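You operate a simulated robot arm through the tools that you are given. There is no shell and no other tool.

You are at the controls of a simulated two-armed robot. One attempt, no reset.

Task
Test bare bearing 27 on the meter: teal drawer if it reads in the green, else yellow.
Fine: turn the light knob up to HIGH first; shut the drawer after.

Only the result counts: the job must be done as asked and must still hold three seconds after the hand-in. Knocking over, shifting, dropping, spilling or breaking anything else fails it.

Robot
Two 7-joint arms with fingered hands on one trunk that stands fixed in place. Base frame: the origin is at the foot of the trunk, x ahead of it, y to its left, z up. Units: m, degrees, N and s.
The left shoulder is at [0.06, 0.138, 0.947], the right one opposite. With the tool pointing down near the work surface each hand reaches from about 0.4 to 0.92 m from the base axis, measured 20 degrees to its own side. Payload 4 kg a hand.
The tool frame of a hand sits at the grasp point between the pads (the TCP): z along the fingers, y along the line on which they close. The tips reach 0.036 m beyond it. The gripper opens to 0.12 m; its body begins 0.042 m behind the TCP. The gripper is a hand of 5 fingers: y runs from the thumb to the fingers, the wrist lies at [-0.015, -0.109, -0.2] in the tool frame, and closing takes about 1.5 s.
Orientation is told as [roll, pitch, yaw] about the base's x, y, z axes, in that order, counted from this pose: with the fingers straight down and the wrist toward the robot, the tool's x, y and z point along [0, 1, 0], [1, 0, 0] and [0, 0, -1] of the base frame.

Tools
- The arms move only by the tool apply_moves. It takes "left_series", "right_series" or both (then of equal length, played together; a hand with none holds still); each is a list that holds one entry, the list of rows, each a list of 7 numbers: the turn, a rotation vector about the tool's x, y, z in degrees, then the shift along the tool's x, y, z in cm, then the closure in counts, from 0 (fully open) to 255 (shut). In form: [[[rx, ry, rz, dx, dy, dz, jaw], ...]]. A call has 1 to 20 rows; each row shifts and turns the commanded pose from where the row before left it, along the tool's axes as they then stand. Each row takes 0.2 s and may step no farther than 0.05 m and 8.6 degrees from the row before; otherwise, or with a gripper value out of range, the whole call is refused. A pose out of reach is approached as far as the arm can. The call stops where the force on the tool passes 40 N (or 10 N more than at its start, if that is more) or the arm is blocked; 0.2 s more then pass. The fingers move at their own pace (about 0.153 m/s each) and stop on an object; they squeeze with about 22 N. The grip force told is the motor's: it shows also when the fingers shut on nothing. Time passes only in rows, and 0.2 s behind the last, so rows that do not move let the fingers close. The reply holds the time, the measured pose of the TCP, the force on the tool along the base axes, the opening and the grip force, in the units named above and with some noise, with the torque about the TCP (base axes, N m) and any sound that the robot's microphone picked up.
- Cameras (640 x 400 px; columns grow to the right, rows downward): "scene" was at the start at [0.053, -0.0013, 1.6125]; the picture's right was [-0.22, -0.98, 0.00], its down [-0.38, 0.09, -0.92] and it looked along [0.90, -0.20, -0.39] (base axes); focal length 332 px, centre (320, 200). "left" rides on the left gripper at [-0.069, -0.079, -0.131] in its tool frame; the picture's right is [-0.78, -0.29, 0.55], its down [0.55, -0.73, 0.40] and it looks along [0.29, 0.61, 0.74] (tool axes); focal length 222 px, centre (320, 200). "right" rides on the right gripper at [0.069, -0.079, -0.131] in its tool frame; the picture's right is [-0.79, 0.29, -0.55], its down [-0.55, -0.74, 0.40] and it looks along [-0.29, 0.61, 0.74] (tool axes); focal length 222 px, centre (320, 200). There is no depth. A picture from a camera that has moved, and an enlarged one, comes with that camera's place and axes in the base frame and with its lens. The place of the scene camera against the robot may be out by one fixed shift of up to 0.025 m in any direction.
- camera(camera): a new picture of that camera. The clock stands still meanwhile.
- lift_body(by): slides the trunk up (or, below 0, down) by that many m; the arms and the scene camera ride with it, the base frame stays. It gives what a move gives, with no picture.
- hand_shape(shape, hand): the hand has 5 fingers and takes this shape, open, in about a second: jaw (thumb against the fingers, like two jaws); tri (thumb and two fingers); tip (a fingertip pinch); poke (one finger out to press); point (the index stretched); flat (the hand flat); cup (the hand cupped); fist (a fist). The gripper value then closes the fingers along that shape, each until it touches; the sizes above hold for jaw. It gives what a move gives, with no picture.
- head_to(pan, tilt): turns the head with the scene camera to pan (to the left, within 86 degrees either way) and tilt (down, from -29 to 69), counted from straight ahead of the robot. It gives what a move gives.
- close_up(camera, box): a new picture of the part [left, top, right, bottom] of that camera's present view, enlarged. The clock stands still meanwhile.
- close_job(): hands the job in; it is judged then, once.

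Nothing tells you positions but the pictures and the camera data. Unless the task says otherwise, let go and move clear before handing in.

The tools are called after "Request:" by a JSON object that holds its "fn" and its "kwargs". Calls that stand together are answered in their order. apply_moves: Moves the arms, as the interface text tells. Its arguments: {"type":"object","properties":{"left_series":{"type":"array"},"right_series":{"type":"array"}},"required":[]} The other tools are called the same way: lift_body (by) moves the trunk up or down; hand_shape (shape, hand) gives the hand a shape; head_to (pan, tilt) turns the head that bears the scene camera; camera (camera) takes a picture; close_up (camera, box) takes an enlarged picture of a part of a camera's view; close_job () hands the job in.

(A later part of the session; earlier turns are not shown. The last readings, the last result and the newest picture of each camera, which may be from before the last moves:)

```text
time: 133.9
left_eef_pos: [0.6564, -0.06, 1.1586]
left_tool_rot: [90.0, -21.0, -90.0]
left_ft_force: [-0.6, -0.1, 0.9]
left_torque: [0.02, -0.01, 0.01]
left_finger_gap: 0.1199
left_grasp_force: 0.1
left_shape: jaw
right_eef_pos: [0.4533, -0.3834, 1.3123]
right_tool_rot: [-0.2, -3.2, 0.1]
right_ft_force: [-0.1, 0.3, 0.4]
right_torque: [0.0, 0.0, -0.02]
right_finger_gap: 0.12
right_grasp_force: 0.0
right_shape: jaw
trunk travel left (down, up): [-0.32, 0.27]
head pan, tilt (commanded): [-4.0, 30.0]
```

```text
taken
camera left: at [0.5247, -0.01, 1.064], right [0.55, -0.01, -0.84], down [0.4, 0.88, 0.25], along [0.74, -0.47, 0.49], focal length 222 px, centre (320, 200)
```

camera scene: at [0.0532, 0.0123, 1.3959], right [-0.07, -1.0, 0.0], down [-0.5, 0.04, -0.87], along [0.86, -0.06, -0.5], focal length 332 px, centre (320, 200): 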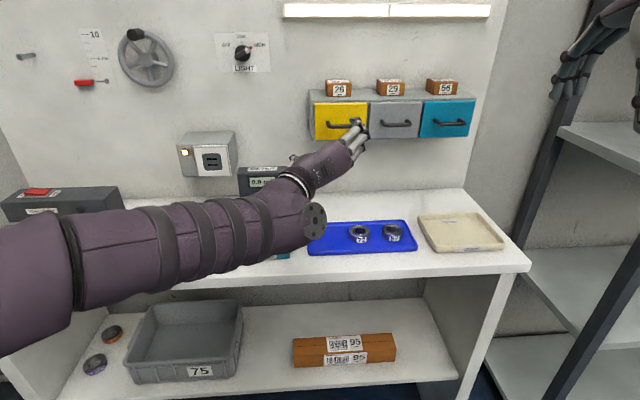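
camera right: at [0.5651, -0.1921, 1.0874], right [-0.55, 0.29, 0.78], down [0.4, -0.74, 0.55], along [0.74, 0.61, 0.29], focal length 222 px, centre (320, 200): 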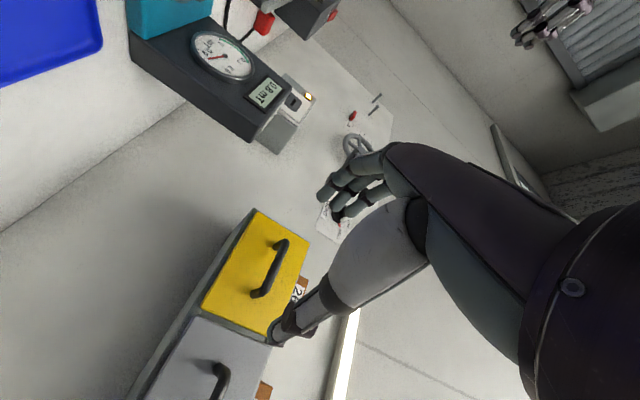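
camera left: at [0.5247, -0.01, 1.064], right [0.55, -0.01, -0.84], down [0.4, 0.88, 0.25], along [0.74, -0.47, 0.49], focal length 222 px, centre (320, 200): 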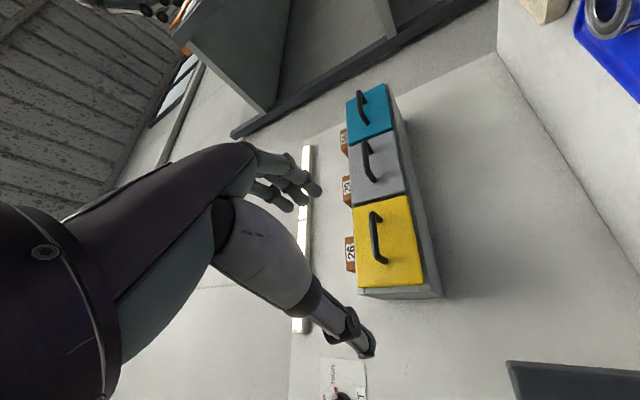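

The left hand reached the front of the yellow drawer easily. I'll roll it to about +25° so the pinch is nearly vertical over the bar, and see if that holds.

Request:
{"fn": "apply_moves", "kwargs": {"left_series": [[[0, 0, -7.3, 0, 0, 0, 0], [0, 0, -7.3, 0, 0, 0, 0], [0, 0, -7.3, 0, 0, 0, 0], [0, 0, -7.3, 0, 0, 0, 0], [0, 0, -7.3, 0, 0, 0, 0], [0, 0, -7.3, 0, 0, 0, 0]]]}}

Request:
{"fn": "camera", "kwargs": {"camera": "left"}}

```text
time: 135.3
left_eef_pos: [0.6605, -0.0608, 1.1574]
left_tool_rot: [90.0, -65.0, -90.0]
left_ft_force: [-0.6, 0.8, 0.8]
left_torque: [-0.02, 0.01, -0.01]
left_finger_gap: 0.12
left_grasp_force: 0.2
left_shape: jaw
right_eef_pos: [0.4553, -0.3838, 1.3121]
right_tool_rot: [-0.4, -3.3, 0.1]
right_ft_force: [0.0, -0.1, 0.0]
right_torque: [-0.03, 0.02, 0.01]
right_finger_gap: 0.12
right_grasp_force: 0.1
right_shape: jaw
trunk travel left (down, up): [-0.32, 0.27]
head pan, tilt (commanded): [-4.0, 30.0]
```

```text
taken
camera left: at [0.5283, -0.0894, 1.057], right [0.55, -0.59, -0.6], down [0.4, 0.81, -0.43], along [0.74, 0.0, 0.68], focal length 222 px, centre (320, 200)
```

left: 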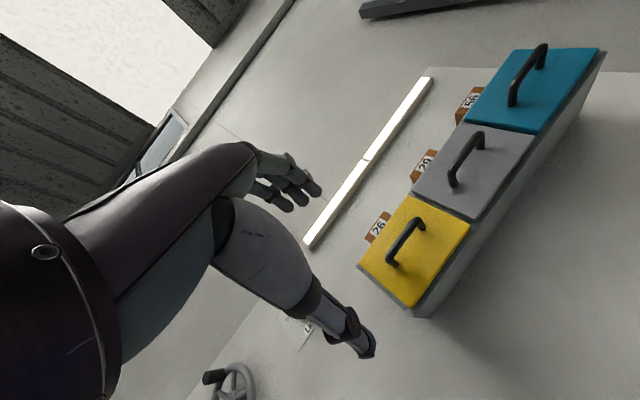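

It holds +25° exactly with the fingers pointing straight forward. I'll zoom in to place the handle relative to this hand.

Request:
{"fn": "close_up", "kwargs": {"camera": "left", "box": [340, 180, 500, 320]}}

```text
2.86 times, centred on (420, 250) of left
camera zoom: at [0.5283, -0.0894, 1.057], right [0.55, -0.59, -0.6], down [0.4, 0.81, -0.43], along [0.74, 0.0, 0.68], focal length 635 px, centre (34, 57)
```

zoom: 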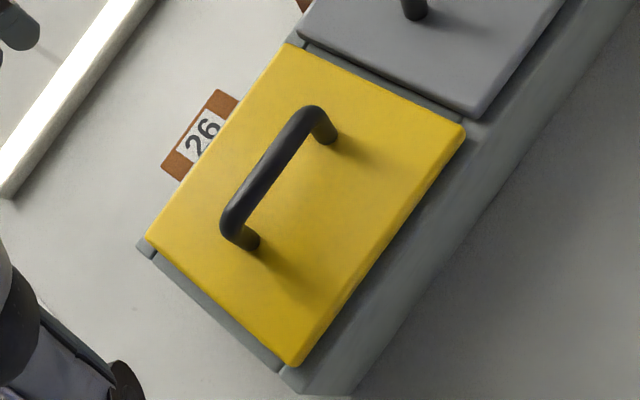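

The bar is centred at y≈-0.109, z≈1.157. I'll align the left hand with it and advance most of the way.

Request:
{"fn": "apply_moves", "kwargs": {"left_series": [[[0, 0, 0, -2.22, 1.04, 1.5, 40], [0, 0, 0, -2.22, 1.04, 1.5, 40], [0, 0, 0, 0, 0, 2.0, 40], [0, 0, 0, 0, 0, 2.0, 40]]]}}

Request:
{"fn": "camera", "kwargs": {"camera": "left"}}

Request:
{"fn": "close_up", "kwargs": {"camera": "left", "box": [240, 150, 440, 370]}}

Request:
{"fn": "close_up", "kwargs": {"camera": "scene", "box": [290, 60, 430, 170]}}

```text
time: 136.3
left_eef_pos: [0.7301, -0.1081, 1.1614]
left_tool_rot: [89.8, -64.9, -89.8]
left_ft_force: [-0.1, 0.1, 0.7]
left_torque: [0.02, 0.0, 0.0]
left_finger_gap: 0.1013
left_grasp_force: 0.1
left_shape: jaw
right_eef_pos: [0.4548, -0.383, 1.3118]
right_tool_rot: [-0.1, -3.1, 0.1]
right_ft_force: [-0.3, -0.3, -0.3]
right_torque: [-0.02, 0.0, 0.03]
right_finger_gap: 0.1199
right_grasp_force: 0.0
right_shape: jaw
trunk travel left (down, up): [-0.32, 0.27]
head pan, tilt (commanded): [-4.0, 30.0]
```

```text
taken
camera left: at [0.5986, -0.1374, 1.057], right [0.55, -0.59, -0.6], down [0.4, 0.81, -0.43], along [0.74, 0.0, 0.68], focal length 222 px, centre (320, 200)
```

left: 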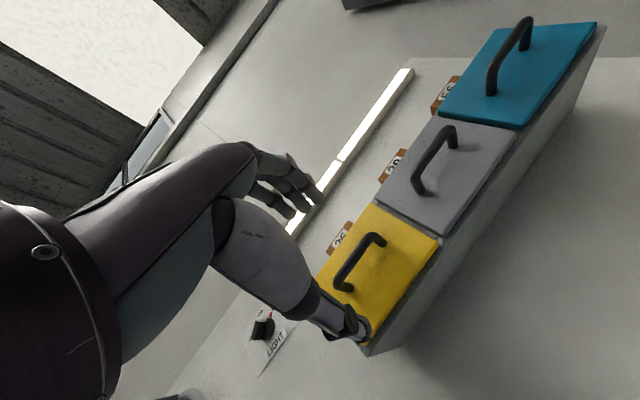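

```text
1.82 times, centred on (340, 260) of left
camera zoom: at [0.5986, -0.1374, 1.057], right [0.55, -0.59, -0.6], down [0.4, 0.81, -0.43], along [0.74, 0.0, 0.68], focal length 404 px, centre (284, 91)
```

zoom: 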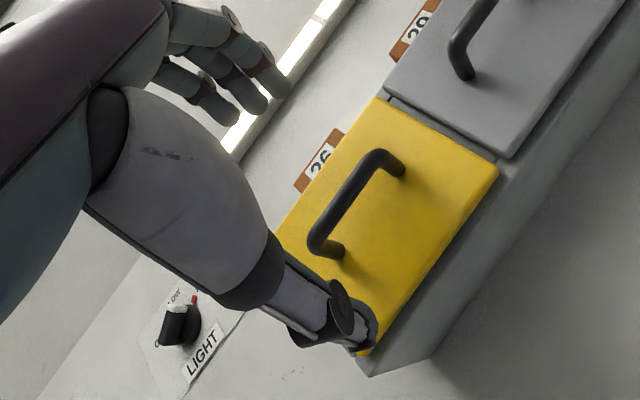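

```text
3.64 times, centred on (360, 115) of scene
camera zoom: at [0.0532, 0.0127, 1.3959], right [-0.07, -1.0, 0.0], down [-0.5, 0.04, -0.87], along [0.86, -0.06, -0.5], focal length 1206 px, centre (174, 509)
```

zoom: 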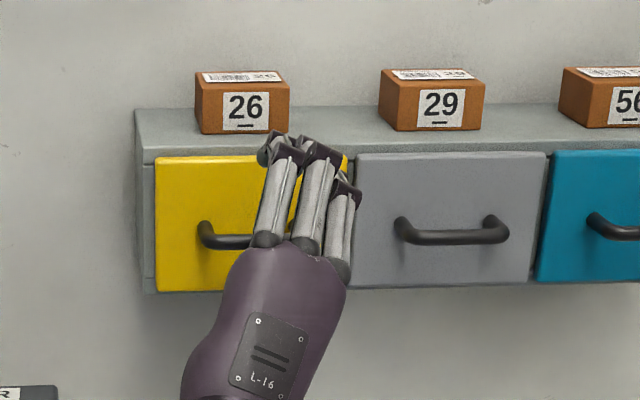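

Request:
{"fn": "apply_moves", "kwargs": {"left_series": [[[0, 0, 0, -0.17, -0.36, 1.8, 40], [0, 0, 0, 0, 0, 1.8, 40], [0, 0, 0, 0, 0, 1.6, 40]]]}}

Request:
{"fn": "camera", "kwargs": {"camera": "left"}}

Request:
{"fn": "close_up", "kwargs": {"camera": "left", "box": [240, 150, 440, 370]}}

```text
time: 137.1
left_eef_pos: [0.7815, -0.1096, 1.1558]
left_tool_rot: [89.7, -64.8, -89.9]
left_ft_force: [0.2, 0.2, 0.7]
left_torque: [0.0, 0.01, 0.0]
left_finger_gap: 0.1015
left_grasp_force: 0.1
left_shape: jaw
right_eef_pos: [0.4536, -0.3839, 1.3127]
right_tool_rot: [-0.3, -3.2, 0.1]
right_ft_force: [0.1, 0.1, -0.1]
right_torque: [0.0, -0.06, 0.01]
right_finger_gap: 0.1202
right_grasp_force: 0.1
right_shape: jaw
trunk travel left (down, up): [-0.32, 0.27]
head pan, tilt (commanded): [-4.0, 30.0]
```

```text
taken
camera left: at [0.6498, -0.1373, 1.0534], right [0.55, -0.59, -0.6], down [0.4, 0.81, -0.43], along [0.74, 0.0, 0.68], focal length 222 px, centre (320, 200)
```

left: 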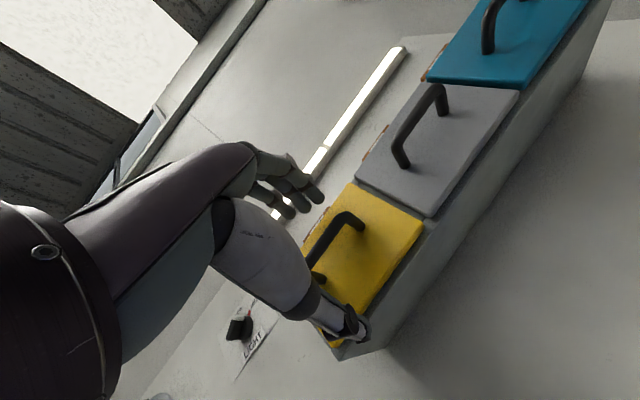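

```text
1.82 times, centred on (340, 260) of left
camera zoom: at [0.6498, -0.1373, 1.0534], right [0.55, -0.59, -0.6], down [0.4, 0.81, -0.43], along [0.74, 0.0, 0.68], focal length 404 px, centre (284, 91)
```

zoom: 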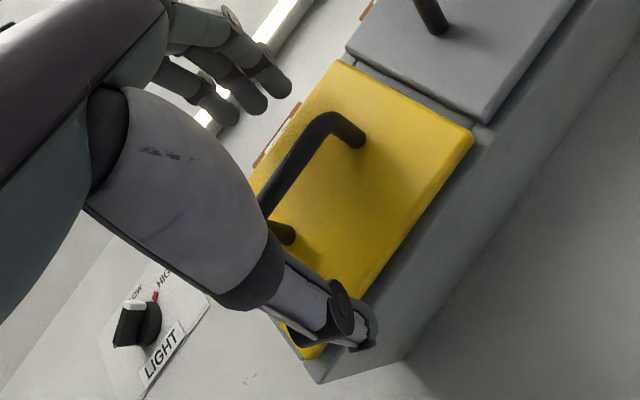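

The bar lies between the fingers and thumb. Closing the left hand on it.

Request:
{"fn": "apply_moves", "kwargs": {"left_series": [[[0, 0, 0, 0, 0, 0, 120], [0, 0, 0, 0, 0, 0, 180], [0, 0, 0, 0, 0, 0, 255], [0, 0, 0, 0, 0, 0, 255], [0, 0, 0, 0, 0, 0, 255], [0, 0, 0, 0, 0, 0, 255], [0, 0, 0, 0, 0, 0, 255], [0, 0, 0, 0, 0, 0, 255]]]}}

Request:
{"fn": "close_up", "kwargs": {"camera": "left", "box": [240, 150, 440, 370]}}

Request:
{"fn": "close_up", "kwargs": {"camera": "scene", "box": [290, 60, 430, 170]}}

```text
time: 138.9
left_eef_pos: [0.7809, -0.1099, 1.1555]
left_tool_rot: [89.7, -64.7, -89.7]
left_ft_force: [2.6, 2.4, -2.3]
left_torque: [0.03, 0.02, 0.09]
left_finger_gap: 0.0
left_grasp_force: 22.0
left_shape: jaw
right_eef_pos: [0.4553, -0.3822, 1.3127]
right_tool_rot: [-0.1, -3.1, 0.2]
right_ft_force: [0.1, -0.2, -0.5]
right_torque: [-0.01, -0.03, -0.03]
right_finger_gap: 0.12
right_grasp_force: 0.0
right_shape: jaw
trunk travel left (down, up): [-0.32, 0.27]
head pan, tilt (commanded): [-4.0, 30.0]
```

```text
1.82 times, centred on (340, 260) of left
camera zoom: at [0.6499, -0.1368, 1.0533], right [0.55, -0.59, -0.6], down [0.4, 0.81, -0.43], along [0.74, 0.0, 0.67], focal length 404 px, centre (284, 91)
```

zoom: 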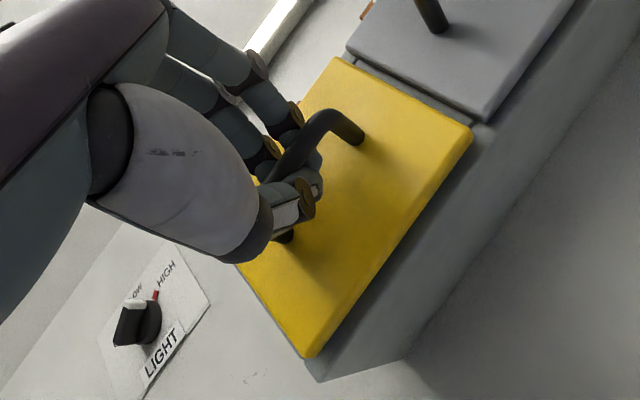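

```text
3.64 times, centred on (360, 115) of scene
camera zoom: at [0.0535, 0.0131, 1.3958], right [-0.07, -1.0, 0.0], down [-0.5, 0.03, -0.87], along [0.86, -0.06, -0.5], focal length 1206 px, centre (174, 509)
```

zoom: 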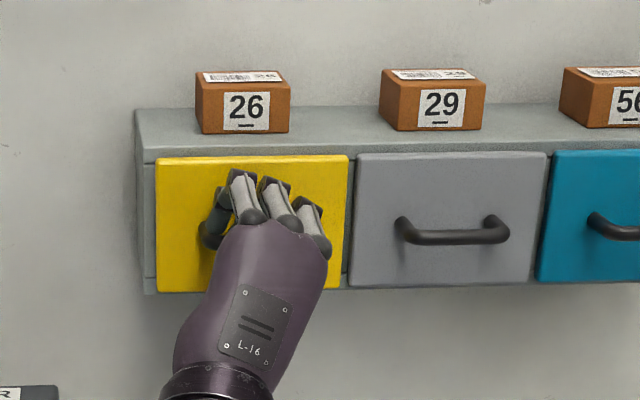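

The fingers have wrapped around the bar, closed behind it. I'll pull straight back gently, a centimetre per step.

Request:
{"fn": "apply_moves", "kwargs": {"left_series": [[[0, 0, 0, 0, 0, -1, 255], [0, 0, 0, 0, 0, -1, 255], [0, 0, 0, 0, 0, -1, 255], [0, 0, 0, 0, 0, -1, 255]]]}}

Request:
{"fn": "close_up", "kwargs": {"camera": "scene", "box": [290, 60, 430, 170]}}

```text
time: 139.9
left_eef_pos: [0.7412, -0.1081, 1.1556]
left_tool_rot: [89.9, -64.9, -89.9]
left_ft_force: [-0.7, 3.9, 0.4]
left_torque: [0.0, -0.03, 0.13]
left_finger_gap: 0.0
left_grasp_force: 22.2
left_shape: jaw
right_eef_pos: [0.4535, -0.3822, 1.3136]
right_tool_rot: [-0.2, -3.2, 0.1]
right_ft_force: [0.0, 0.0, 0.7]
right_torque: [-0.01, 0.04, 0.04]
right_finger_gap: 0.1201
right_grasp_force: 0.2
right_shape: jaw
trunk travel left (down, up): [-0.32, 0.27]
head pan, tilt (commanded): [-4.0, 30.0]
```

```text
3.64 times, centred on (360, 115) of scene
camera zoom: at [0.0528, 0.0133, 1.3959], right [-0.07, -1.0, 0.0], down [-0.5, 0.03, -0.87], along [0.86, -0.06, -0.5], focal length 1206 px, centre (174, 509)
```

zoom: 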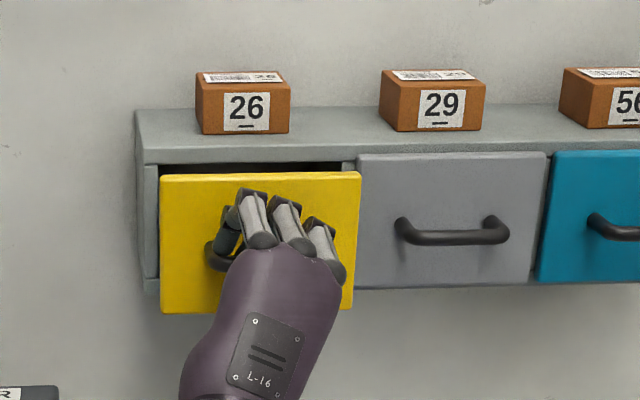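

The drawer is sliding out smoothly with little force. I'll pull several centimetres more.

Request:
{"fn": "apply_moves", "kwargs": {"left_series": [[[0, 0, 0, 0, 0, -1, 255], [0, 0, 0, 0, 0, -1, 255], [0, 0, 0, 0, 0, -1, 255], [0, 0, 0, 0, 0, -1, 255]]]}}

Request:
{"fn": "camera", "kwargs": {"camera": "scene"}}

Request:
{"fn": "close_up", "kwargs": {"camera": "scene", "box": [290, 60, 430, 170]}}

```text
time: 140.9
left_eef_pos: [0.7016, -0.1085, 1.1552]
left_tool_rot: [89.9, -64.8, -90.0]
left_ft_force: [-0.7, 3.8, 0.0]
left_torque: [0.02, -0.04, 0.1]
left_finger_gap: 0.0001
left_grasp_force: 22.2
left_shape: jaw
right_eef_pos: [0.4542, -0.3824, 1.3124]
right_tool_rot: [-0.3, -3.2, 0.0]
right_ft_force: [0.0, 0.4, 0.7]
right_torque: [0.04, 0.02, -0.03]
right_finger_gap: 0.1201
right_grasp_force: 0.1
right_shape: jaw
trunk travel left (down, up): [-0.32, 0.27]
head pan, tilt (commanded): [-4.0, 30.0]
```

```text
taken
camera scene: at [0.0529, 0.0133, 1.3959], right [-0.07, -1.0, 0.0], down [-0.5, 0.03, -0.87], along [0.86, -0.06, -0.5], focal length 332 px, centre (320, 200)
```

scene: 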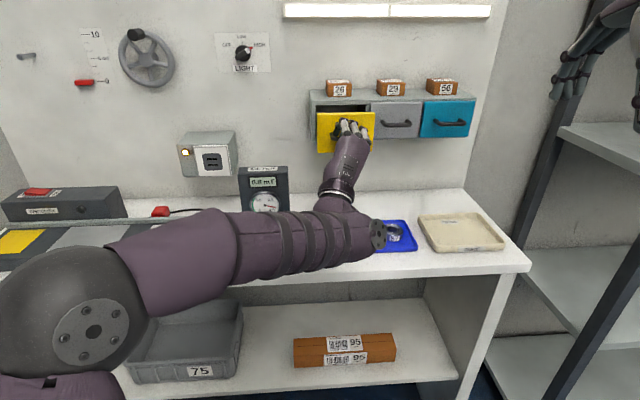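

```text
3.64 times, centred on (360, 115) of scene
camera zoom: at [0.0529, 0.0133, 1.3959], right [-0.07, -1.0, 0.0], down [-0.5, 0.03, -0.87], along [0.86, -0.06, -0.5], focal length 1206 px, centre (174, 509)
```

zoom: 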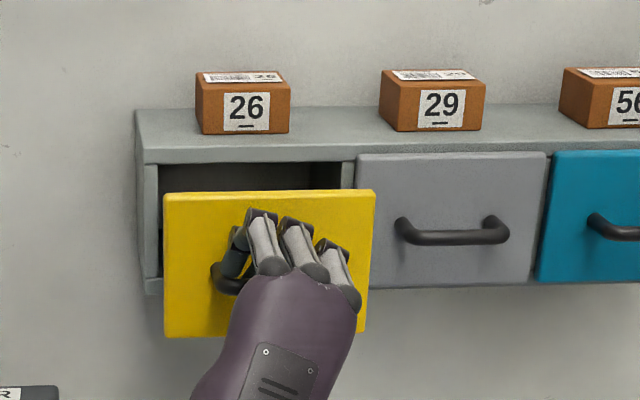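

The drawer is open 8 cm and moves freely. I'll pull a few more centimetres, watching for the end stop.

Request:
{"fn": "apply_moves", "kwargs": {"left_series": [[[0, 0, 0, 0, 0, -0.7, 255], [0, 0, 0, 0, 0, -0.7, 255], [0, 0, 0, 0, 0, -0.6, 255]]]}}

Request:
{"fn": "close_up", "kwargs": {"camera": "scene", "box": [290, 60, 430, 170]}}

```text
time: 141.5
left_eef_pos: [0.6959, -0.1058, 1.154]
left_tool_rot: [89.2, -64.7, -88.9]
left_ft_force: [37.9, -10.4, 6.1]
left_torque: [0.13, 0.12, -0.11]
left_finger_gap: 0.0
left_grasp_force: 21.7
left_shape: jaw
right_eef_pos: [0.4573, -0.3857, 1.3107]
right_tool_rot: [-0.1, -3.1, 0.1]
right_ft_force: [-0.5, 0.0, 0.3]
right_torque: [0.01, 0.0, -0.01]
right_finger_gap: 0.1201
right_grasp_force: 0.1
right_shape: jaw
trunk travel left (down, up): [-0.32, 0.27]
head pan, tilt (commanded): [-4.0, 30.0]
stopped in row 3 (left hand): the force on the tool passed its limit at 46 N (the readings are from after the stop); the commanded pose is now the measured one
```

```text
3.64 times, centred on (360, 115) of scene
camera zoom: at [0.0575, 0.0109, 1.3958], right [-0.07, -1.0, 0.0], down [-0.5, 0.04, -0.86], along [0.86, -0.06, -0.5], focal length 1206 px, centre (174, 509)
```

zoom: 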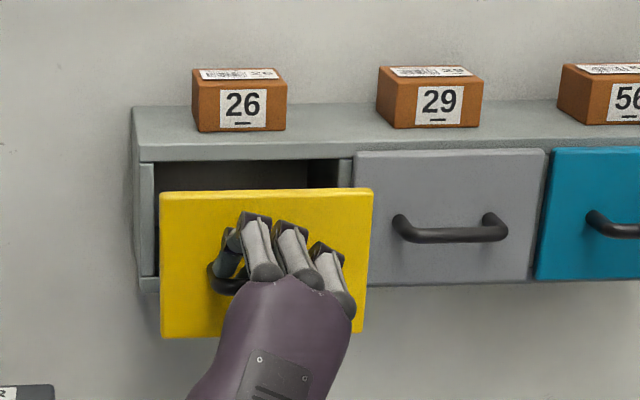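

The drawer's end stop is at about 8 cm open. I'll ease the tension, let go of the handle, and withdraw the left hand.

Request:
{"fn": "apply_moves", "kwargs": {"left_series": [[[0, 0, 0, 0, 0, 0.6, 255], [0, 0, 0, 0, 0, 0, 150], [0, 0, 0, 0, 0, 0, 60], [0, 0, 0, 0, 0, 0, 0], [0, 0, 0, 0, 0, 0, 0], [0, 0, 0, 0, 0, 0, 0], [0, 0, 0, 0, 0, 0, 0]]]}}

Request:
{"fn": "close_up", "kwargs": {"camera": "left", "box": [240, 150, 440, 370]}}

Request:
{"fn": "close_up", "kwargs": {"camera": "scene", "box": [290, 60, 430, 170]}}

```text
time: 143.1
left_eef_pos: [0.6966, -0.1065, 1.1561]
left_tool_rot: [89.7, -64.8, -89.4]
left_ft_force: [0.7, 0.3, 0.5]
left_torque: [0.02, -0.01, 0.02]
left_finger_gap: 0.1197
left_grasp_force: 0.0
left_shape: jaw
right_eef_pos: [0.454, -0.3832, 1.3128]
right_tool_rot: [-0.2, -3.3, 0.2]
right_ft_force: [0.2, -0.4, 0.4]
right_torque: [0.02, 0.02, 0.0]
right_finger_gap: 0.1201
right_grasp_force: 0.1
right_shape: jaw
trunk travel left (down, up): [-0.32, 0.27]
head pan, tilt (commanded): [-4.0, 30.0]
```

```text
1.82 times, centred on (340, 260) of left
camera zoom: at [0.5646, -0.1346, 1.0528], right [0.55, -0.58, -0.6], down [0.39, 0.81, -0.43], along [0.74, 0.0, 0.67], focal length 404 px, centre (284, 91)
```

zoom: 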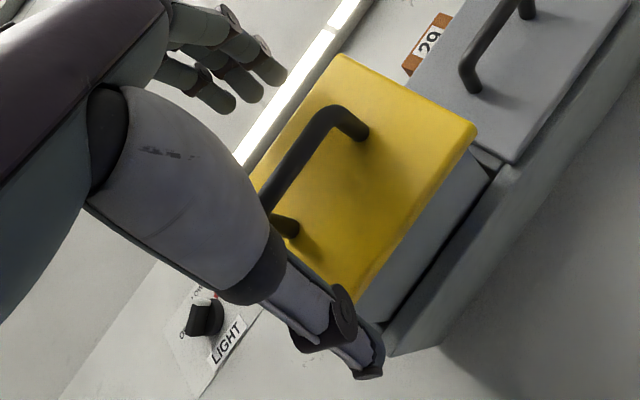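

```text
3.64 times, centred on (360, 115) of scene
camera zoom: at [0.053, 0.0128, 1.3959], right [-0.07, -1.0, 0.0], down [-0.5, 0.04, -0.87], along [0.86, -0.06, -0.5], focal length 1206 px, centre (174, 509)
```

zoom: 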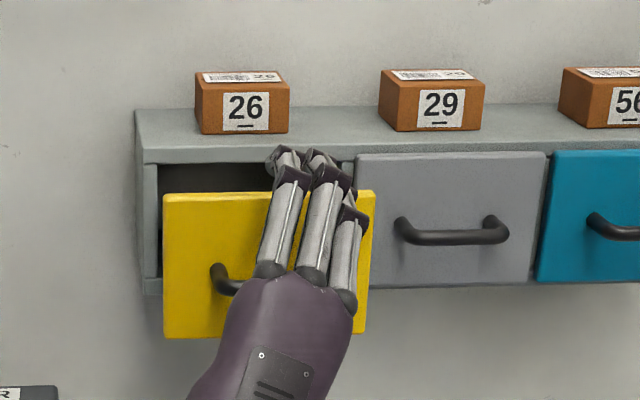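

Handle released and the drawer stays open. I'll withdraw the left hand back the way it came, to the left.

Request:
{"fn": "apply_moves", "kwargs": {"left_series": [[[0, 0, 0, 0, 0, -2.0, 0], [0, 0, 0, 0, 0, -2.0, 0], [0, 0, 7.3, 0, 0, -0.5, 0], [0, 0, 7.3, 0, 0, 0, 0], [0, 0, 7.3, 0, 0, 0, 0], [0, 0, 7.3, 0, 0, 0, 0], [0, 0, 7.3, 0, 0, 0, 0], [0, 0, 7.3, 0, 0, 0, 0]]]}}

Request:
{"fn": "apply_moves", "kwargs": {"left_series": [[[0, 0, 0, 2.2, -3.4, -1.0, 0], [0, 0, 0, 2.2, -3.4, -1.0, 0], [0, 0, 0, 2.2, -3.4, -1.0, 0], [0, 0, 0, 2.2, -3.4, -1.0, 0], [0, 0, 0, 2.2, -3.4, -1.0, 0], [0, 0, 0, 2.2, -3.4, -1.0, 0], [0, 0, 0, 2.2, -3.4, -1.0, 0], [0, 0, 0, 2.2, -3.4, -1.0, 0], [0, 0, 0, 2.2, -3.4, -1.0, 0], [0, 0, 0, 2.2, -3.4, -1.0, 0]]]}}

Request:
{"fn": "camera", "kwargs": {"camera": "scene"}}

```text
time: 144.9
left_eef_pos: [0.6521, -0.1067, 1.156]
left_tool_rot: [89.9, -20.8, -89.7]
left_ft_force: [0.2, -0.5, -0.8]
left_torque: [0.0, 0.01, 0.0]
left_finger_gap: 0.1196
left_grasp_force: 0.0
left_shape: jaw
right_eef_pos: [0.454, -0.3837, 1.3123]
right_tool_rot: [-0.2, -3.2, 0.0]
right_ft_force: [-0.2, 0.7, -0.1]
right_torque: [-0.02, 0.01, -0.05]
right_finger_gap: 0.1198
right_grasp_force: 0.1
right_shape: jaw
trunk travel left (down, up): [-0.32, 0.27]
head pan, tilt (commanded): [-4.0, 30.0]
```

```text
time: 147.1
left_eef_pos: [0.5474, 0.29, 1.2369]
left_tool_rot: [89.9, -21.0, -89.7]
left_ft_force: [-0.5, -0.5, -0.2]
left_torque: [-0.04, 0.02, 0.0]
left_finger_gap: 0.1198
left_grasp_force: 0.1
left_shape: jaw
right_eef_pos: [0.4539, -0.3817, 1.312]
right_tool_rot: [-0.2, -3.2, 0.1]
right_ft_force: [-0.3, -0.1, 0.4]
right_torque: [-0.04, 0.0, 0.02]
right_finger_gap: 0.1197
right_grasp_force: 0.2
right_shape: jaw
trunk travel left (down, up): [-0.32, 0.27]
head pan, tilt (commanded): [-4.0, 30.0]
```

```text
taken
camera scene: at [0.0528, 0.0131, 1.3959], right [-0.07, -1.0, 0.0], down [-0.5, 0.04, -0.87], along [0.86, -0.06, -0.5], focal length 332 px, centre (320, 200)
```

scene: 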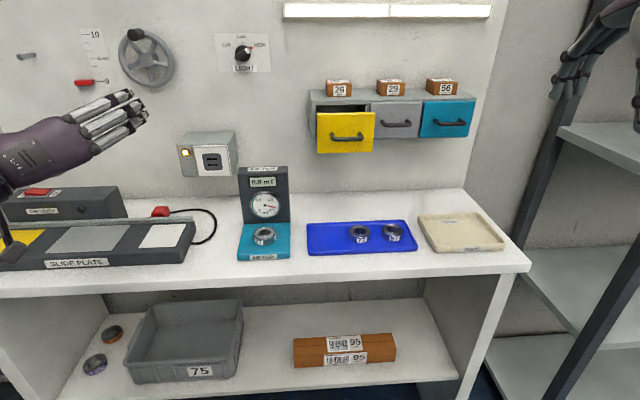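

Everything is in order: drawer open, bearing on the meter. I'll raise the trunk back to the height used for picking and look into the drawer from above.

Request:
{"fn": "lift_body", "kwargs": {"by": 0.25}}

Request:
{"fn": "camera", "kwargs": {"camera": "scene"}}

Request:
{"fn": "close_up", "kwargs": {"camera": "scene", "box": [290, 140, 430, 240]}}

Request:
{"fn": "close_up", "kwargs": {"camera": "scene", "box": [220, 220, 320, 310]}}

```text
time: 149.7
left_eef_pos: [0.5487, 0.2903, 1.4879]
left_tool_rot: [90.0, -21.0, -89.6]
left_ft_force: [1.1, -0.2, 0.6]
left_torque: [-0.02, 0.0, 0.03]
left_finger_gap: 0.1198
left_grasp_force: 0.0
left_shape: jaw
right_eef_pos: [0.4531, -0.3829, 1.5624]
right_tool_rot: [-0.3, -3.2, 0.1]
right_ft_force: [0.3, -0.9, -0.1]
right_torque: [0.01, -0.02, 0.02]
right_finger_gap: 0.12
right_grasp_force: 0.1
right_shape: jaw
trunk travel left (down, up): [-0.57, 0.02]
head pan, tilt (commanded): [-4.0, 30.0]
```

```text
taken
camera scene: at [0.053, 0.0129, 1.6458], right [-0.07, -1.0, 0.0], down [-0.5, 0.04, -0.87], along [0.86, -0.06, -0.5], focal length 332 px, centre (320, 200)
```

scene: 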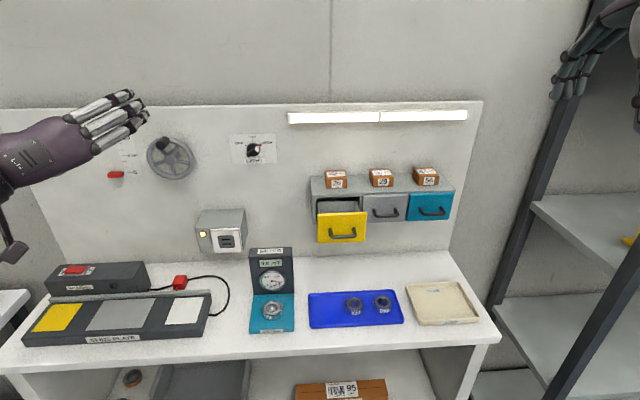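

```text
4.00 times, centred on (360, 190) of scene
camera zoom: at [0.053, 0.0129, 1.6458], right [-0.07, -1.0, 0.0], down [-0.5, 0.04, -0.87], along [0.86, -0.06, -0.5], focal length 1327 px, centre (160, 240)
```

zoom: 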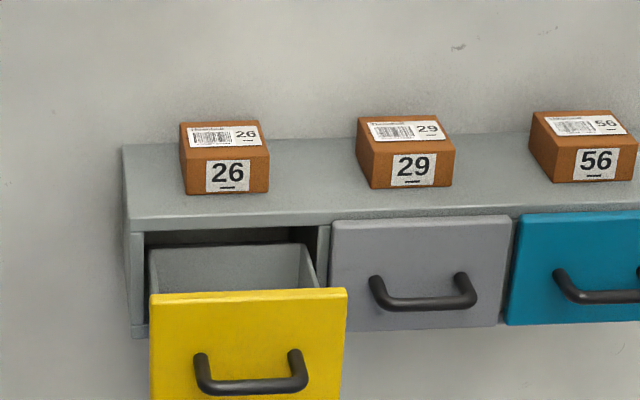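

```text
4.44 times, centred on (270, 265) of scene
camera zoom: at [0.053, 0.0129, 1.6458], right [-0.07, -1.0, 0.0], down [-0.5, 0.04, -0.87], along [0.86, -0.06, -0.5], focal length 1474 px, centre (542, -89)
```

zoom: 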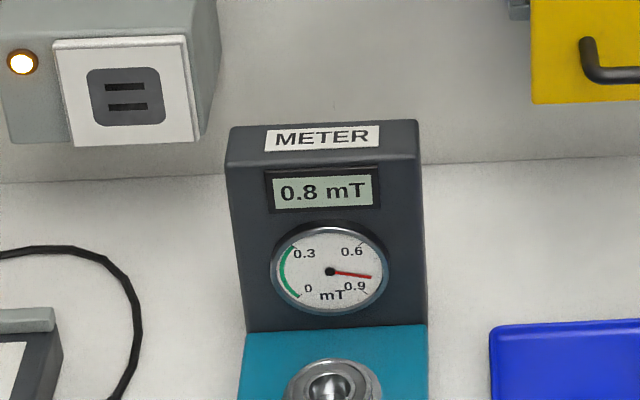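

The meter still shows 0.8 mT, and the drawer is a box about 9 cm deep by 11 cm wide when open. I'll use the three-finger shape so the hand fits into the drawer; first I bring the right hand over in front of the meter, squared up.

Request:
{"fn": "apply_moves", "kwargs": {"right_series": [[[3.2, 0, 0, 2.95, 1.1, 3.3, 0], [0, 0, 0, 2.95, 1.1, 3.3, 0], [0, 0, 0, 2.95, 1.1, 3.3, 0], [0, 0, 0, 2.95, 1.1, 3.3, 0], [0, 0, 0, 2.95, 1.1, 3.3, 0], [0, 0, 0, 2.95, 1.1, 3.3, 0], [0, 0, 0, 2.95, 1.1, 3.3, 0], [0, 0, 0, 2.95, 1.1, 3.3, 0], [0, 0, 0, 2.95, 1.1, 3.3, 0], [0, 0, 0, 2.95, 1.1, 3.3, 0], [0, 0, 0, 2.95, 1.1, 3.3, 0], [0, 0, 0, 2.95, 1.1, 3.3, 0]]]}}

Request:
{"fn": "hand_shape", "kwargs": {"shape": "tri", "hand": "right"}}

Request:
{"fn": "apply_moves", "kwargs": {"right_series": [[[0, 0, 7.5, 0, 0, 0, 0], [0, 0, 7.5, 0, 0, 0, 0], [0, 0, 7.5, 0, 0, 0, 0], [0, 0, 7.5, 0, 0, 0, 0], [0, 0, 7.5, 0, 0, 0, 0], [0, 0, 7.5, 0, 0, 0, 0], [0, 0, 7.5, 0, 0, 0, 0], [0, 0, 7.5, 0, 0, 0, 0]]]}}

Request:
{"fn": "camera", "kwargs": {"camera": "right"}}

Request:
{"fn": "camera", "kwargs": {"camera": "scene"}}

```text
time: 152.3
left_eef_pos: [0.5491, 0.2893, 1.4852]
left_tool_rot: [89.8, -21.2, -89.6]
left_ft_force: [1.4, 0.8, 0.3]
left_torque: [0.01, -0.01, 0.0]
left_finger_gap: 0.1198
left_grasp_force: 0.0
left_shape: jaw
right_eef_pos: [0.5845, -0.027, 1.1651]
right_tool_rot: [-0.3, 0.0, 0.1]
right_ft_force: [-1.0, -0.1, -0.1]
right_torque: [-0.02, 0.0, -0.01]
right_finger_gap: 0.1201
right_grasp_force: 0.0
right_shape: jaw
trunk travel left (down, up): [-0.57, 0.02]
head pan, tilt (commanded): [-4.0, 30.0]
```

```text
time: 153.2
left_eef_pos: [0.5489, 0.2899, 1.4864]
left_tool_rot: [89.9, -21.0, -89.6]
left_ft_force: [0.3, -0.5, -0.7]
left_torque: [-0.01, 0.02, -0.03]
left_finger_gap: 0.1197
left_grasp_force: 0.1
left_shape: jaw
right_eef_pos: [0.5851, -0.0282, 1.166]
right_tool_rot: [-0.2, 0.0, 0.1]
right_ft_force: [0.3, 0.6, 0.0]
right_torque: [0.02, 0.01, -0.02]
right_finger_gap: 0.12
right_grasp_force: 0.1
right_shape: tri
trunk travel left (down, up): [-0.57, 0.02]
head pan, tilt (commanded): [-4.0, 30.0]
```

```text
time: 155.0
left_eef_pos: [0.5486, 0.2906, 1.4877]
left_tool_rot: [90.0, -21.0, -89.7]
left_ft_force: [0.0, -0.2, 0.1]
left_torque: [-0.01, -0.05, 0.03]
left_finger_gap: 0.12
left_grasp_force: 0.1
left_shape: jaw
right_eef_pos: [0.5878, -0.028, 1.1659]
right_tool_rot: [0.0, -0.1, -60.1]
right_ft_force: [-0.5, 0.4, -1.0]
right_torque: [0.0, 0.0, -0.03]
right_finger_gap: 0.12
right_grasp_force: 0.1
right_shape: tri
trunk travel left (down, up): [-0.57, 0.02]
head pan, tilt (commanded): [-4.0, 30.0]
```

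```text
taken
camera right: at [0.6068, 0.0756, 1.2956], right [-0.53, -0.64, 0.55], down [-0.84, 0.36, -0.4], along [0.06, -0.68, -0.73], focal length 222 px, centre (320, 200)
```

right: 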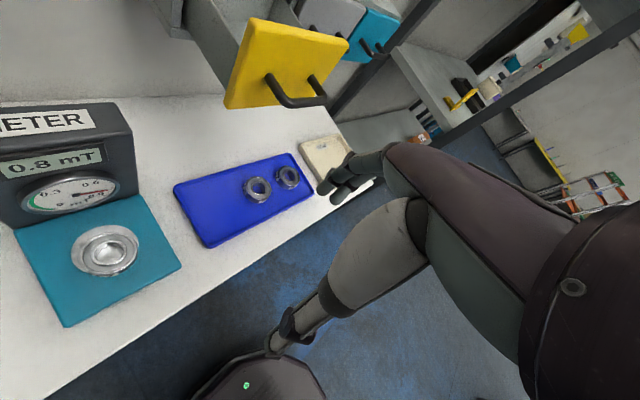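

```text
taken
camera scene: at [0.0532, 0.0134, 1.6459], right [-0.07, -1.0, 0.0], down [-0.5, 0.03, -0.87], along [0.86, -0.06, -0.5], focal length 332 px, centre (320, 200)
```

scene: 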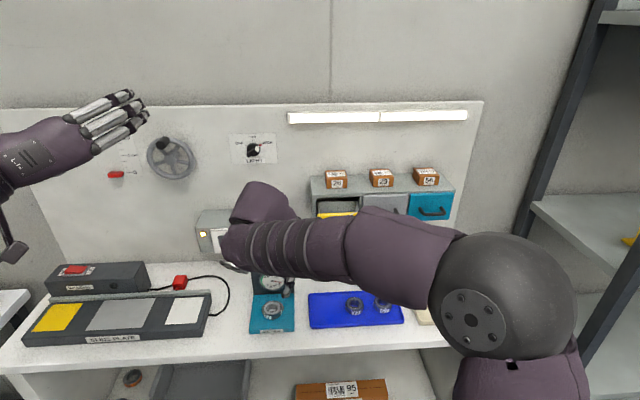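

Request:
{"fn": "close_up", "kwargs": {"camera": "right", "box": [40, 190, 190, 310]}}

Request:
{"fn": "close_up", "kwargs": {"camera": "right", "box": [250, 130, 420, 380]}}

Request:
{"fn": "close_up", "kwargs": {"camera": "right", "box": [180, 0, 370, 120]}}

```text
3.33 times, centred on (115, 250) of right
camera zoom: at [0.6068, 0.0756, 1.2956], right [-0.53, -0.64, 0.55], down [-0.84, 0.36, -0.4], along [0.06, -0.68, -0.73], focal length 740 px, centre (1003, 33)
```

zoom: 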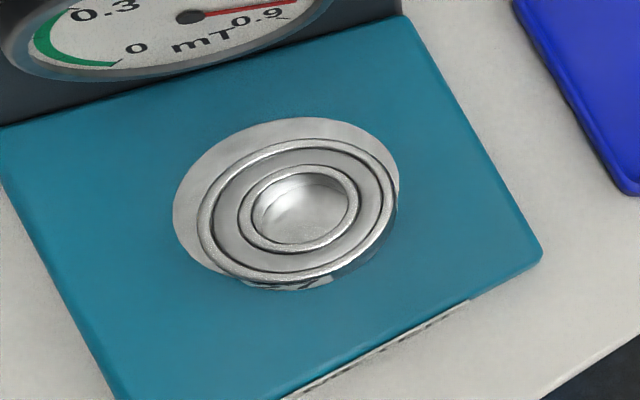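

```text
1.60 times, centred on (335, 255) of right
camera zoom: at [0.6068, 0.0756, 1.2956], right [-0.53, -0.64, 0.55], down [-0.84, 0.36, -0.4], along [0.06, -0.68, -0.73], focal length 355 px, centre (296, 112)
```

zoom: 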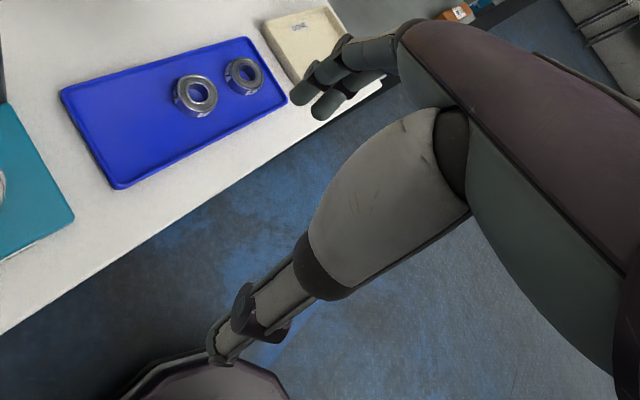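

```text
3.33 times, centred on (275, 60) of right
camera zoom: at [0.6068, 0.0756, 1.2956], right [-0.53, -0.64, 0.55], down [-0.84, 0.36, -0.4], along [0.06, -0.68, -0.73], focal length 740 px, centre (470, 667)
```

zoom: 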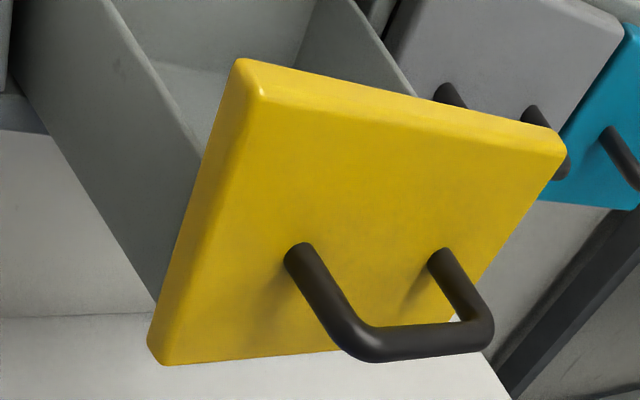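

The bearing sits near [0.706, 0.080] on the disc. I'll move the three-finger hand over it with a partly closed opening and check clearances.

Request:
{"fn": "apply_moves", "kwargs": {"right_series": [[[0, 0, 0, 3.13, -0.78, 2.0, 40], [0, 0, 0, 3.13, -0.78, 2.5, 80], [0, 0, 0, 3.13, -0.78, 2.8, 80], [0, 0, 0, 3.13, -0.78, 2.8, 80], [0, 0, 0, 3.13, -0.78, 2.5, 80], [0, 0, 0, 0, 0, 0, 80]]]}}

Request:
{"fn": "camera", "kwargs": {"camera": "right"}}

Request:
{"fn": "close_up", "kwargs": {"camera": "scene", "box": [200, 180, 340, 340]}}

```text
time: 156.4
left_eef_pos: [0.5471, 0.2884, 1.4876]
left_tool_rot: [89.9, -21.0, -89.7]
left_ft_force: [0.3, -0.4, 0.5]
left_torque: [-0.01, 0.01, 0.03]
left_finger_gap: 0.1198
left_grasp_force: 0.0
left_shape: jaw
right_eef_pos: [0.7003, 0.0796, 1.0417]
right_tool_rot: [-0.1, -0.1, -59.9]
right_ft_force: [0.0, -1.3, 0.5]
right_torque: [0.0, 0.0, 0.01]
right_finger_gap: 0.0826
right_grasp_force: 0.0
right_shape: tri
trunk travel left (down, up): [-0.57, 0.02]
head pan, tilt (commanded): [-4.0, 30.0]
```

```text
taken
camera right: at [0.7197, 0.1854, 1.1716], right [-0.53, -0.64, 0.55], down [-0.84, 0.36, -0.4], along [0.06, -0.68, -0.73], focal length 222 px, centre (320, 200)
```

right: 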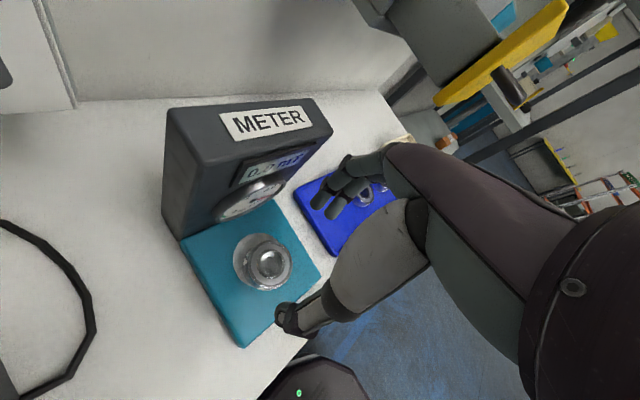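

```text
2.50 times, centred on (270, 260) of scene
camera zoom: at [0.0522, 0.0124, 1.646], right [-0.07, -1.0, 0.0], down [-0.5, 0.04, -0.87], along [0.86, -0.06, -0.5], focal length 829 px, centre (445, 50)
```

zoom: 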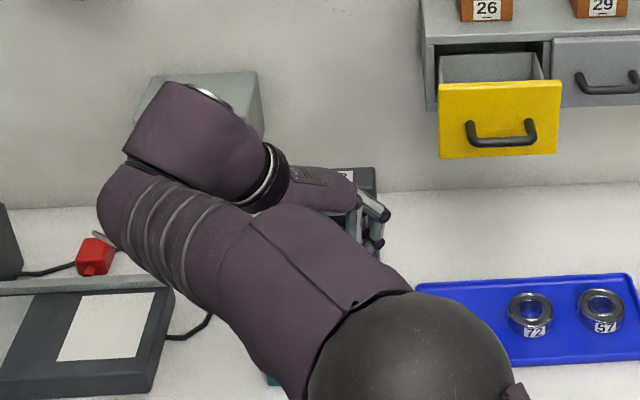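

Request:
{"fn": "close_up", "kwargs": {"camera": "right", "box": [210, 180, 380, 350]}}

```text
2.35 times, centred on (295, 265) of right
camera zoom: at [0.7197, 0.1854, 1.1716], right [-0.53, -0.64, 0.55], down [-0.84, 0.36, -0.4], along [0.06, -0.68, -0.73], focal length 523 px, centre (379, 47)
```

zoom: 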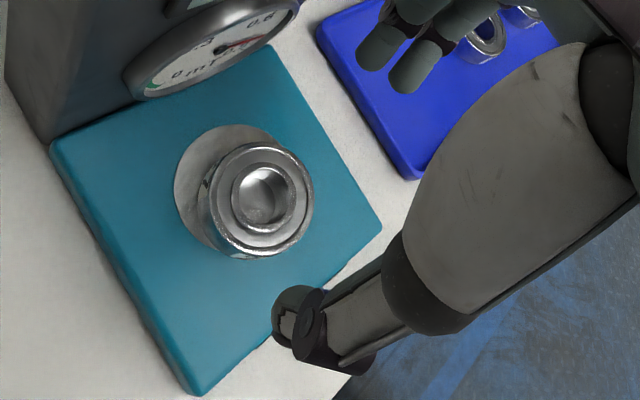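

Request:
{"fn": "apply_moves", "kwargs": {"right_series": [[[0, 0, 0, 0.6, -0.3, 2.0, 80], [0, 0, 0, 0, 0, 2.5, 80], [0, 0, 0, 0, 0, 2.2, 80], [0, 0, 0, 0, 0, 0, 80]]]}}

Request:
{"fn": "close_up", "kwargs": {"camera": "right", "box": [210, 150, 410, 350]}}

```text
time: 157.4
left_eef_pos: [0.5473, 0.2896, 1.4868]
left_tool_rot: [90.0, -21.1, -89.7]
left_ft_force: [0.5, 0.7, -0.5]
left_torque: [0.02, -0.03, 0.01]
left_finger_gap: 0.1195
left_grasp_force: 0.2
left_shape: jaw
right_eef_pos: [0.7053, 0.0881, 0.9734]
right_tool_rot: [-0.2, -0.1, -59.9]
right_ft_force: [0.4, -0.1, 0.7]
right_torque: [0.0, 0.02, 0.04]
right_finger_gap: 0.0823
right_grasp_force: 0.0
right_shape: tri
trunk travel left (down, up): [-0.57, 0.02]
head pan, tilt (commanded): [-4.0, 30.0]
```

```text
2.00 times, centred on (310, 250) of right
camera zoom: at [0.7242, 0.1934, 1.1031], right [-0.53, -0.64, 0.55], down [-0.84, 0.36, -0.4], along [0.06, -0.68, -0.73], focal length 444 px, centre (340, 100)
```

zoom: 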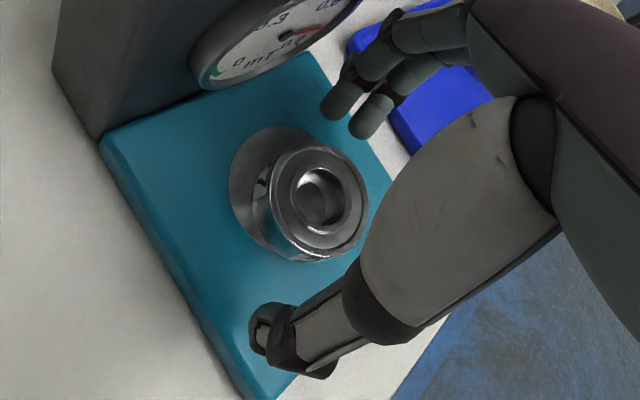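

Request:
{"fn": "apply_moves", "kwargs": {"right_series": [[[0, 0, 0, -0.4, 0.35, 0.6, 80], [0, 0, 0, 0, 0, 0.5, 80], [0, 0, 0, 0, 0, 0.4, 80], [0, 0, 0, 0, 0, 0, 80]]]}}

Request:
{"fn": "close_up", "kwargs": {"camera": "right", "box": [210, 150, 410, 350]}}

```text
time: 158.4
left_eef_pos: [0.5495, 0.2908, 1.4862]
left_tool_rot: [89.8, -21.0, -89.6]
left_ft_force: [-0.2, -0.5, 0.4]
left_torque: [0.0, -0.01, -0.01]
left_finger_gap: 0.1199
left_grasp_force: 0.0
left_shape: jaw
right_eef_pos: [0.7039, 0.0826, 0.9592]
right_tool_rot: [-0.1, -0.1, -59.9]
right_ft_force: [0.4, 0.4, -0.2]
right_torque: [-0.02, -0.01, 0.0]
right_finger_gap: 0.0825
right_grasp_force: 0.1
right_shape: tri
trunk travel left (down, up): [-0.57, 0.02]
head pan, tilt (commanded): [-4.0, 30.0]
```

```text
2.00 times, centred on (310, 250) of right
camera zoom: at [0.7239, 0.1879, 1.0893], right [-0.53, -0.64, 0.55], down [-0.84, 0.36, -0.4], along [0.06, -0.68, -0.73], focal length 444 px, centre (340, 100)
```

zoom: 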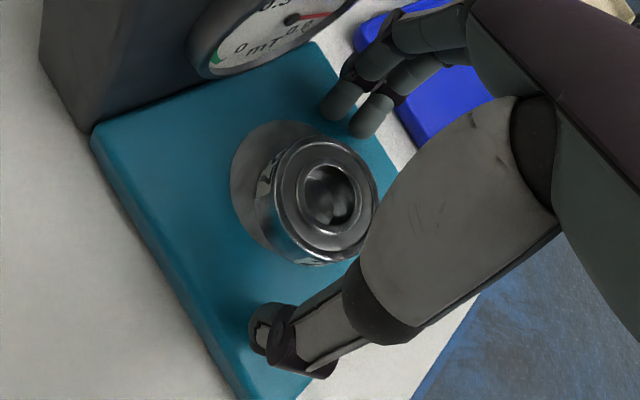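

The bearing is centred in the three-finger opening with no contact. Closing gently now.

Request:
{"fn": "apply_moves", "kwargs": {"right_series": [[[0, 0, 0, 0, 0, 0, 110], [0, 0, 0, 0, 0, 0, 130], [0, 0, 0, 0, 0, 0, 150], [0, 0, 0, 0, 0, 0, 180], [0, 0, 0, 0, 0, 0, 255], [0, 0, 0, 0, 0, 0, 255], [0, 0, 0, 0, 0, 0, 255]]]}}

Request:
{"fn": "close_up", "kwargs": {"camera": "right", "box": [210, 150, 410, 350]}}

```text
time: 160.0
left_eef_pos: [0.5481, 0.2895, 1.4874]
left_tool_rot: [89.9, -20.9, -89.5]
left_ft_force: [0.6, 0.1, -0.3]
left_torque: [0.01, 0.02, 0.01]
left_finger_gap: 0.1198
left_grasp_force: 0.1
left_shape: jaw
right_eef_pos: [0.7043, 0.0833, 0.9589]
right_tool_rot: [0.0, -0.1, -59.9]
right_ft_force: [0.2, -0.6, -0.9]
right_torque: [0.02, 0.01, 0.01]
right_finger_gap: 0.044
right_grasp_force: 22.2
right_shape: tri
trunk travel left (down, up): [-0.57, 0.02]
head pan, tilt (commanded): [-4.0, 30.0]
```

```text
2.00 times, centred on (310, 250) of right
camera zoom: at [0.724, 0.1878, 1.089], right [-0.53, -0.64, 0.55], down [-0.84, 0.36, -0.4], along [0.06, -0.68, -0.73], focal length 444 px, centre (340, 100)
```

zoom: 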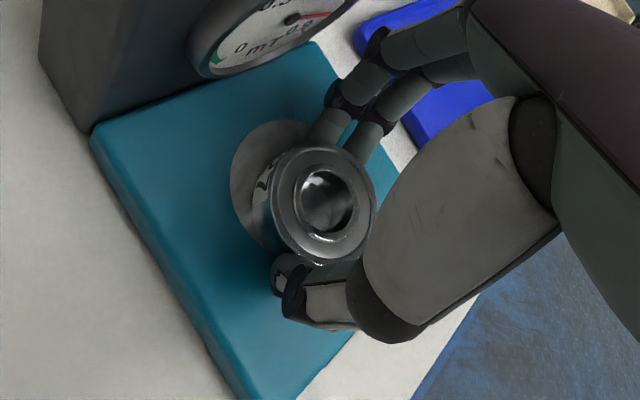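

Bearing 27 is held by thumb and two fingers. I'll lift it clear of the meter and carry it up to the height of the drawer, well in front of it.

Request:
{"fn": "apply_moves", "kwargs": {"right_series": [[[0, 0, 0, 0, 0, -1.0, 255], [0, 0, 0, 0, 0, -2.0, 255], [0, 0, 0, 0, 0, -3.0, 255], [0, 0, 0, -1.0, 0, -4.0, 255], [0, 0, 0, -1.5, 0, -4.0, 255], [0, 0, 0, -1.5, 0, -4.0, 255], [0, 0, 0, -1.5, 0, -4.0, 255], [0, 0, 0, 0, 0, -4.0, 255], [0, 0, 0, 0, 0, -4.0, 255], [0, 0, 0, 0, 0, -2.0, 255]]]}}

Request:
{"fn": "camera", "kwargs": {"camera": "right"}}

Request:
{"fn": "camera", "kwargs": {"camera": "scene"}}

```text
time: 162.2
left_eef_pos: [0.5481, 0.2895, 1.4866]
left_tool_rot: [89.7, -21.0, -89.6]
left_ft_force: [-0.8, 0.7, -0.1]
left_torque: [0.01, 0.0, -0.02]
left_finger_gap: 0.1195
left_grasp_force: 0.1
left_shape: jaw
right_eef_pos: [0.6581, 0.0558, 1.278]
right_tool_rot: [-0.2, -0.1, -59.9]
right_ft_force: [0.3, -0.1, -1.2]
right_torque: [0.0, 0.0, -0.01]
right_finger_gap: 0.044
right_grasp_force: 22.1
right_shape: tri
trunk travel left (down, up): [-0.57, 0.02]
head pan, tilt (commanded): [-4.0, 30.0]
```

```text
taken
camera right: at [0.6778, 0.1598, 1.4078], right [-0.53, -0.64, 0.55], down [-0.84, 0.36, -0.4], along [0.06, -0.68, -0.73], focal length 222 px, centre (320, 200)
```

right: 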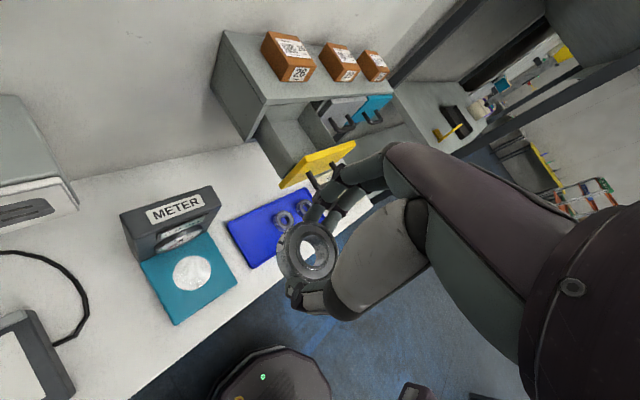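

```text
taken
camera scene: at [0.0535, 0.0131, 1.6458], right [-0.07, -1.0, 0.0], down [-0.5, 0.04, -0.87], along [0.86, -0.06, -0.5], focal length 332 px, centre (320, 200)
```

scene: 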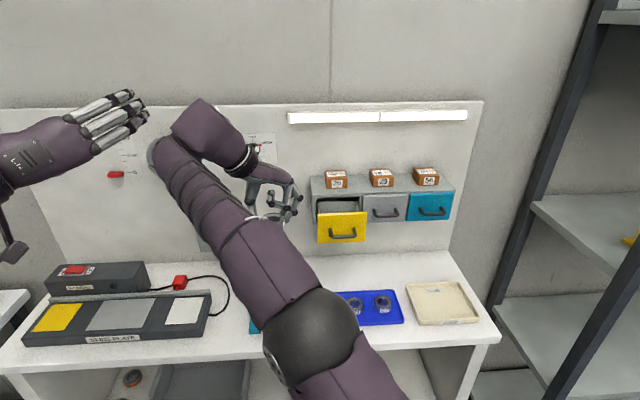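

The bearing is up and held. I'll zoom in on the open drawer to measure its interior.

Request:
{"fn": "close_up", "kwargs": {"camera": "right", "box": [210, 20, 400, 200]}}

Request:
{"fn": "close_up", "kwargs": {"camera": "scene", "box": [230, 140, 390, 260]}}

```text
2.22 times, centred on (305, 110) of right
camera zoom: at [0.6778, 0.1598, 1.4078], right [-0.53, -0.64, 0.55], down [-0.84, 0.36, -0.4], along [0.06, -0.68, -0.73], focal length 494 px, centre (353, 400)
```

zoom: 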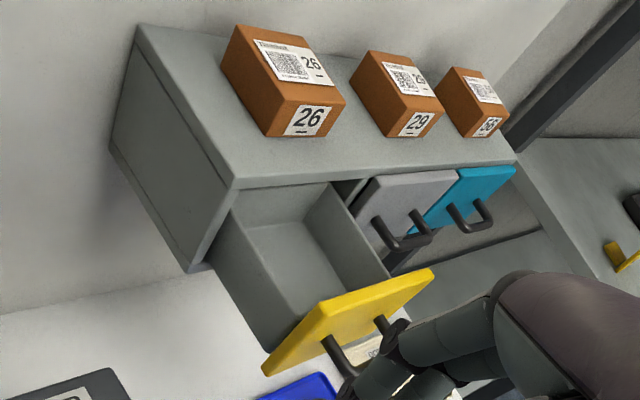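

```text
3.33 times, centred on (310, 200) of scene
camera zoom: at [0.0535, 0.0131, 1.6458], right [-0.07, -1.0, 0.0], down [-0.5, 0.04, -0.87], along [0.86, -0.06, -0.5], focal length 1106 px, centre (353, 200)
```

zoom: 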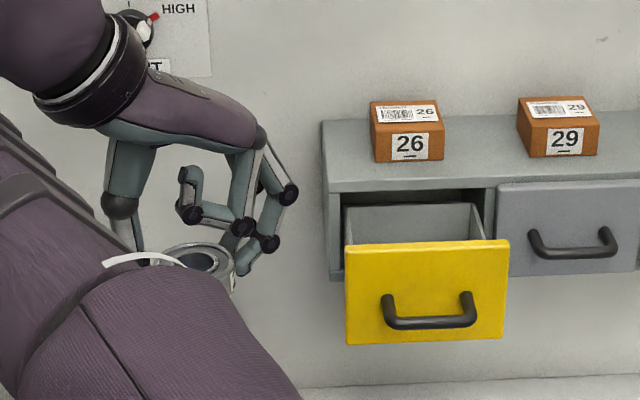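

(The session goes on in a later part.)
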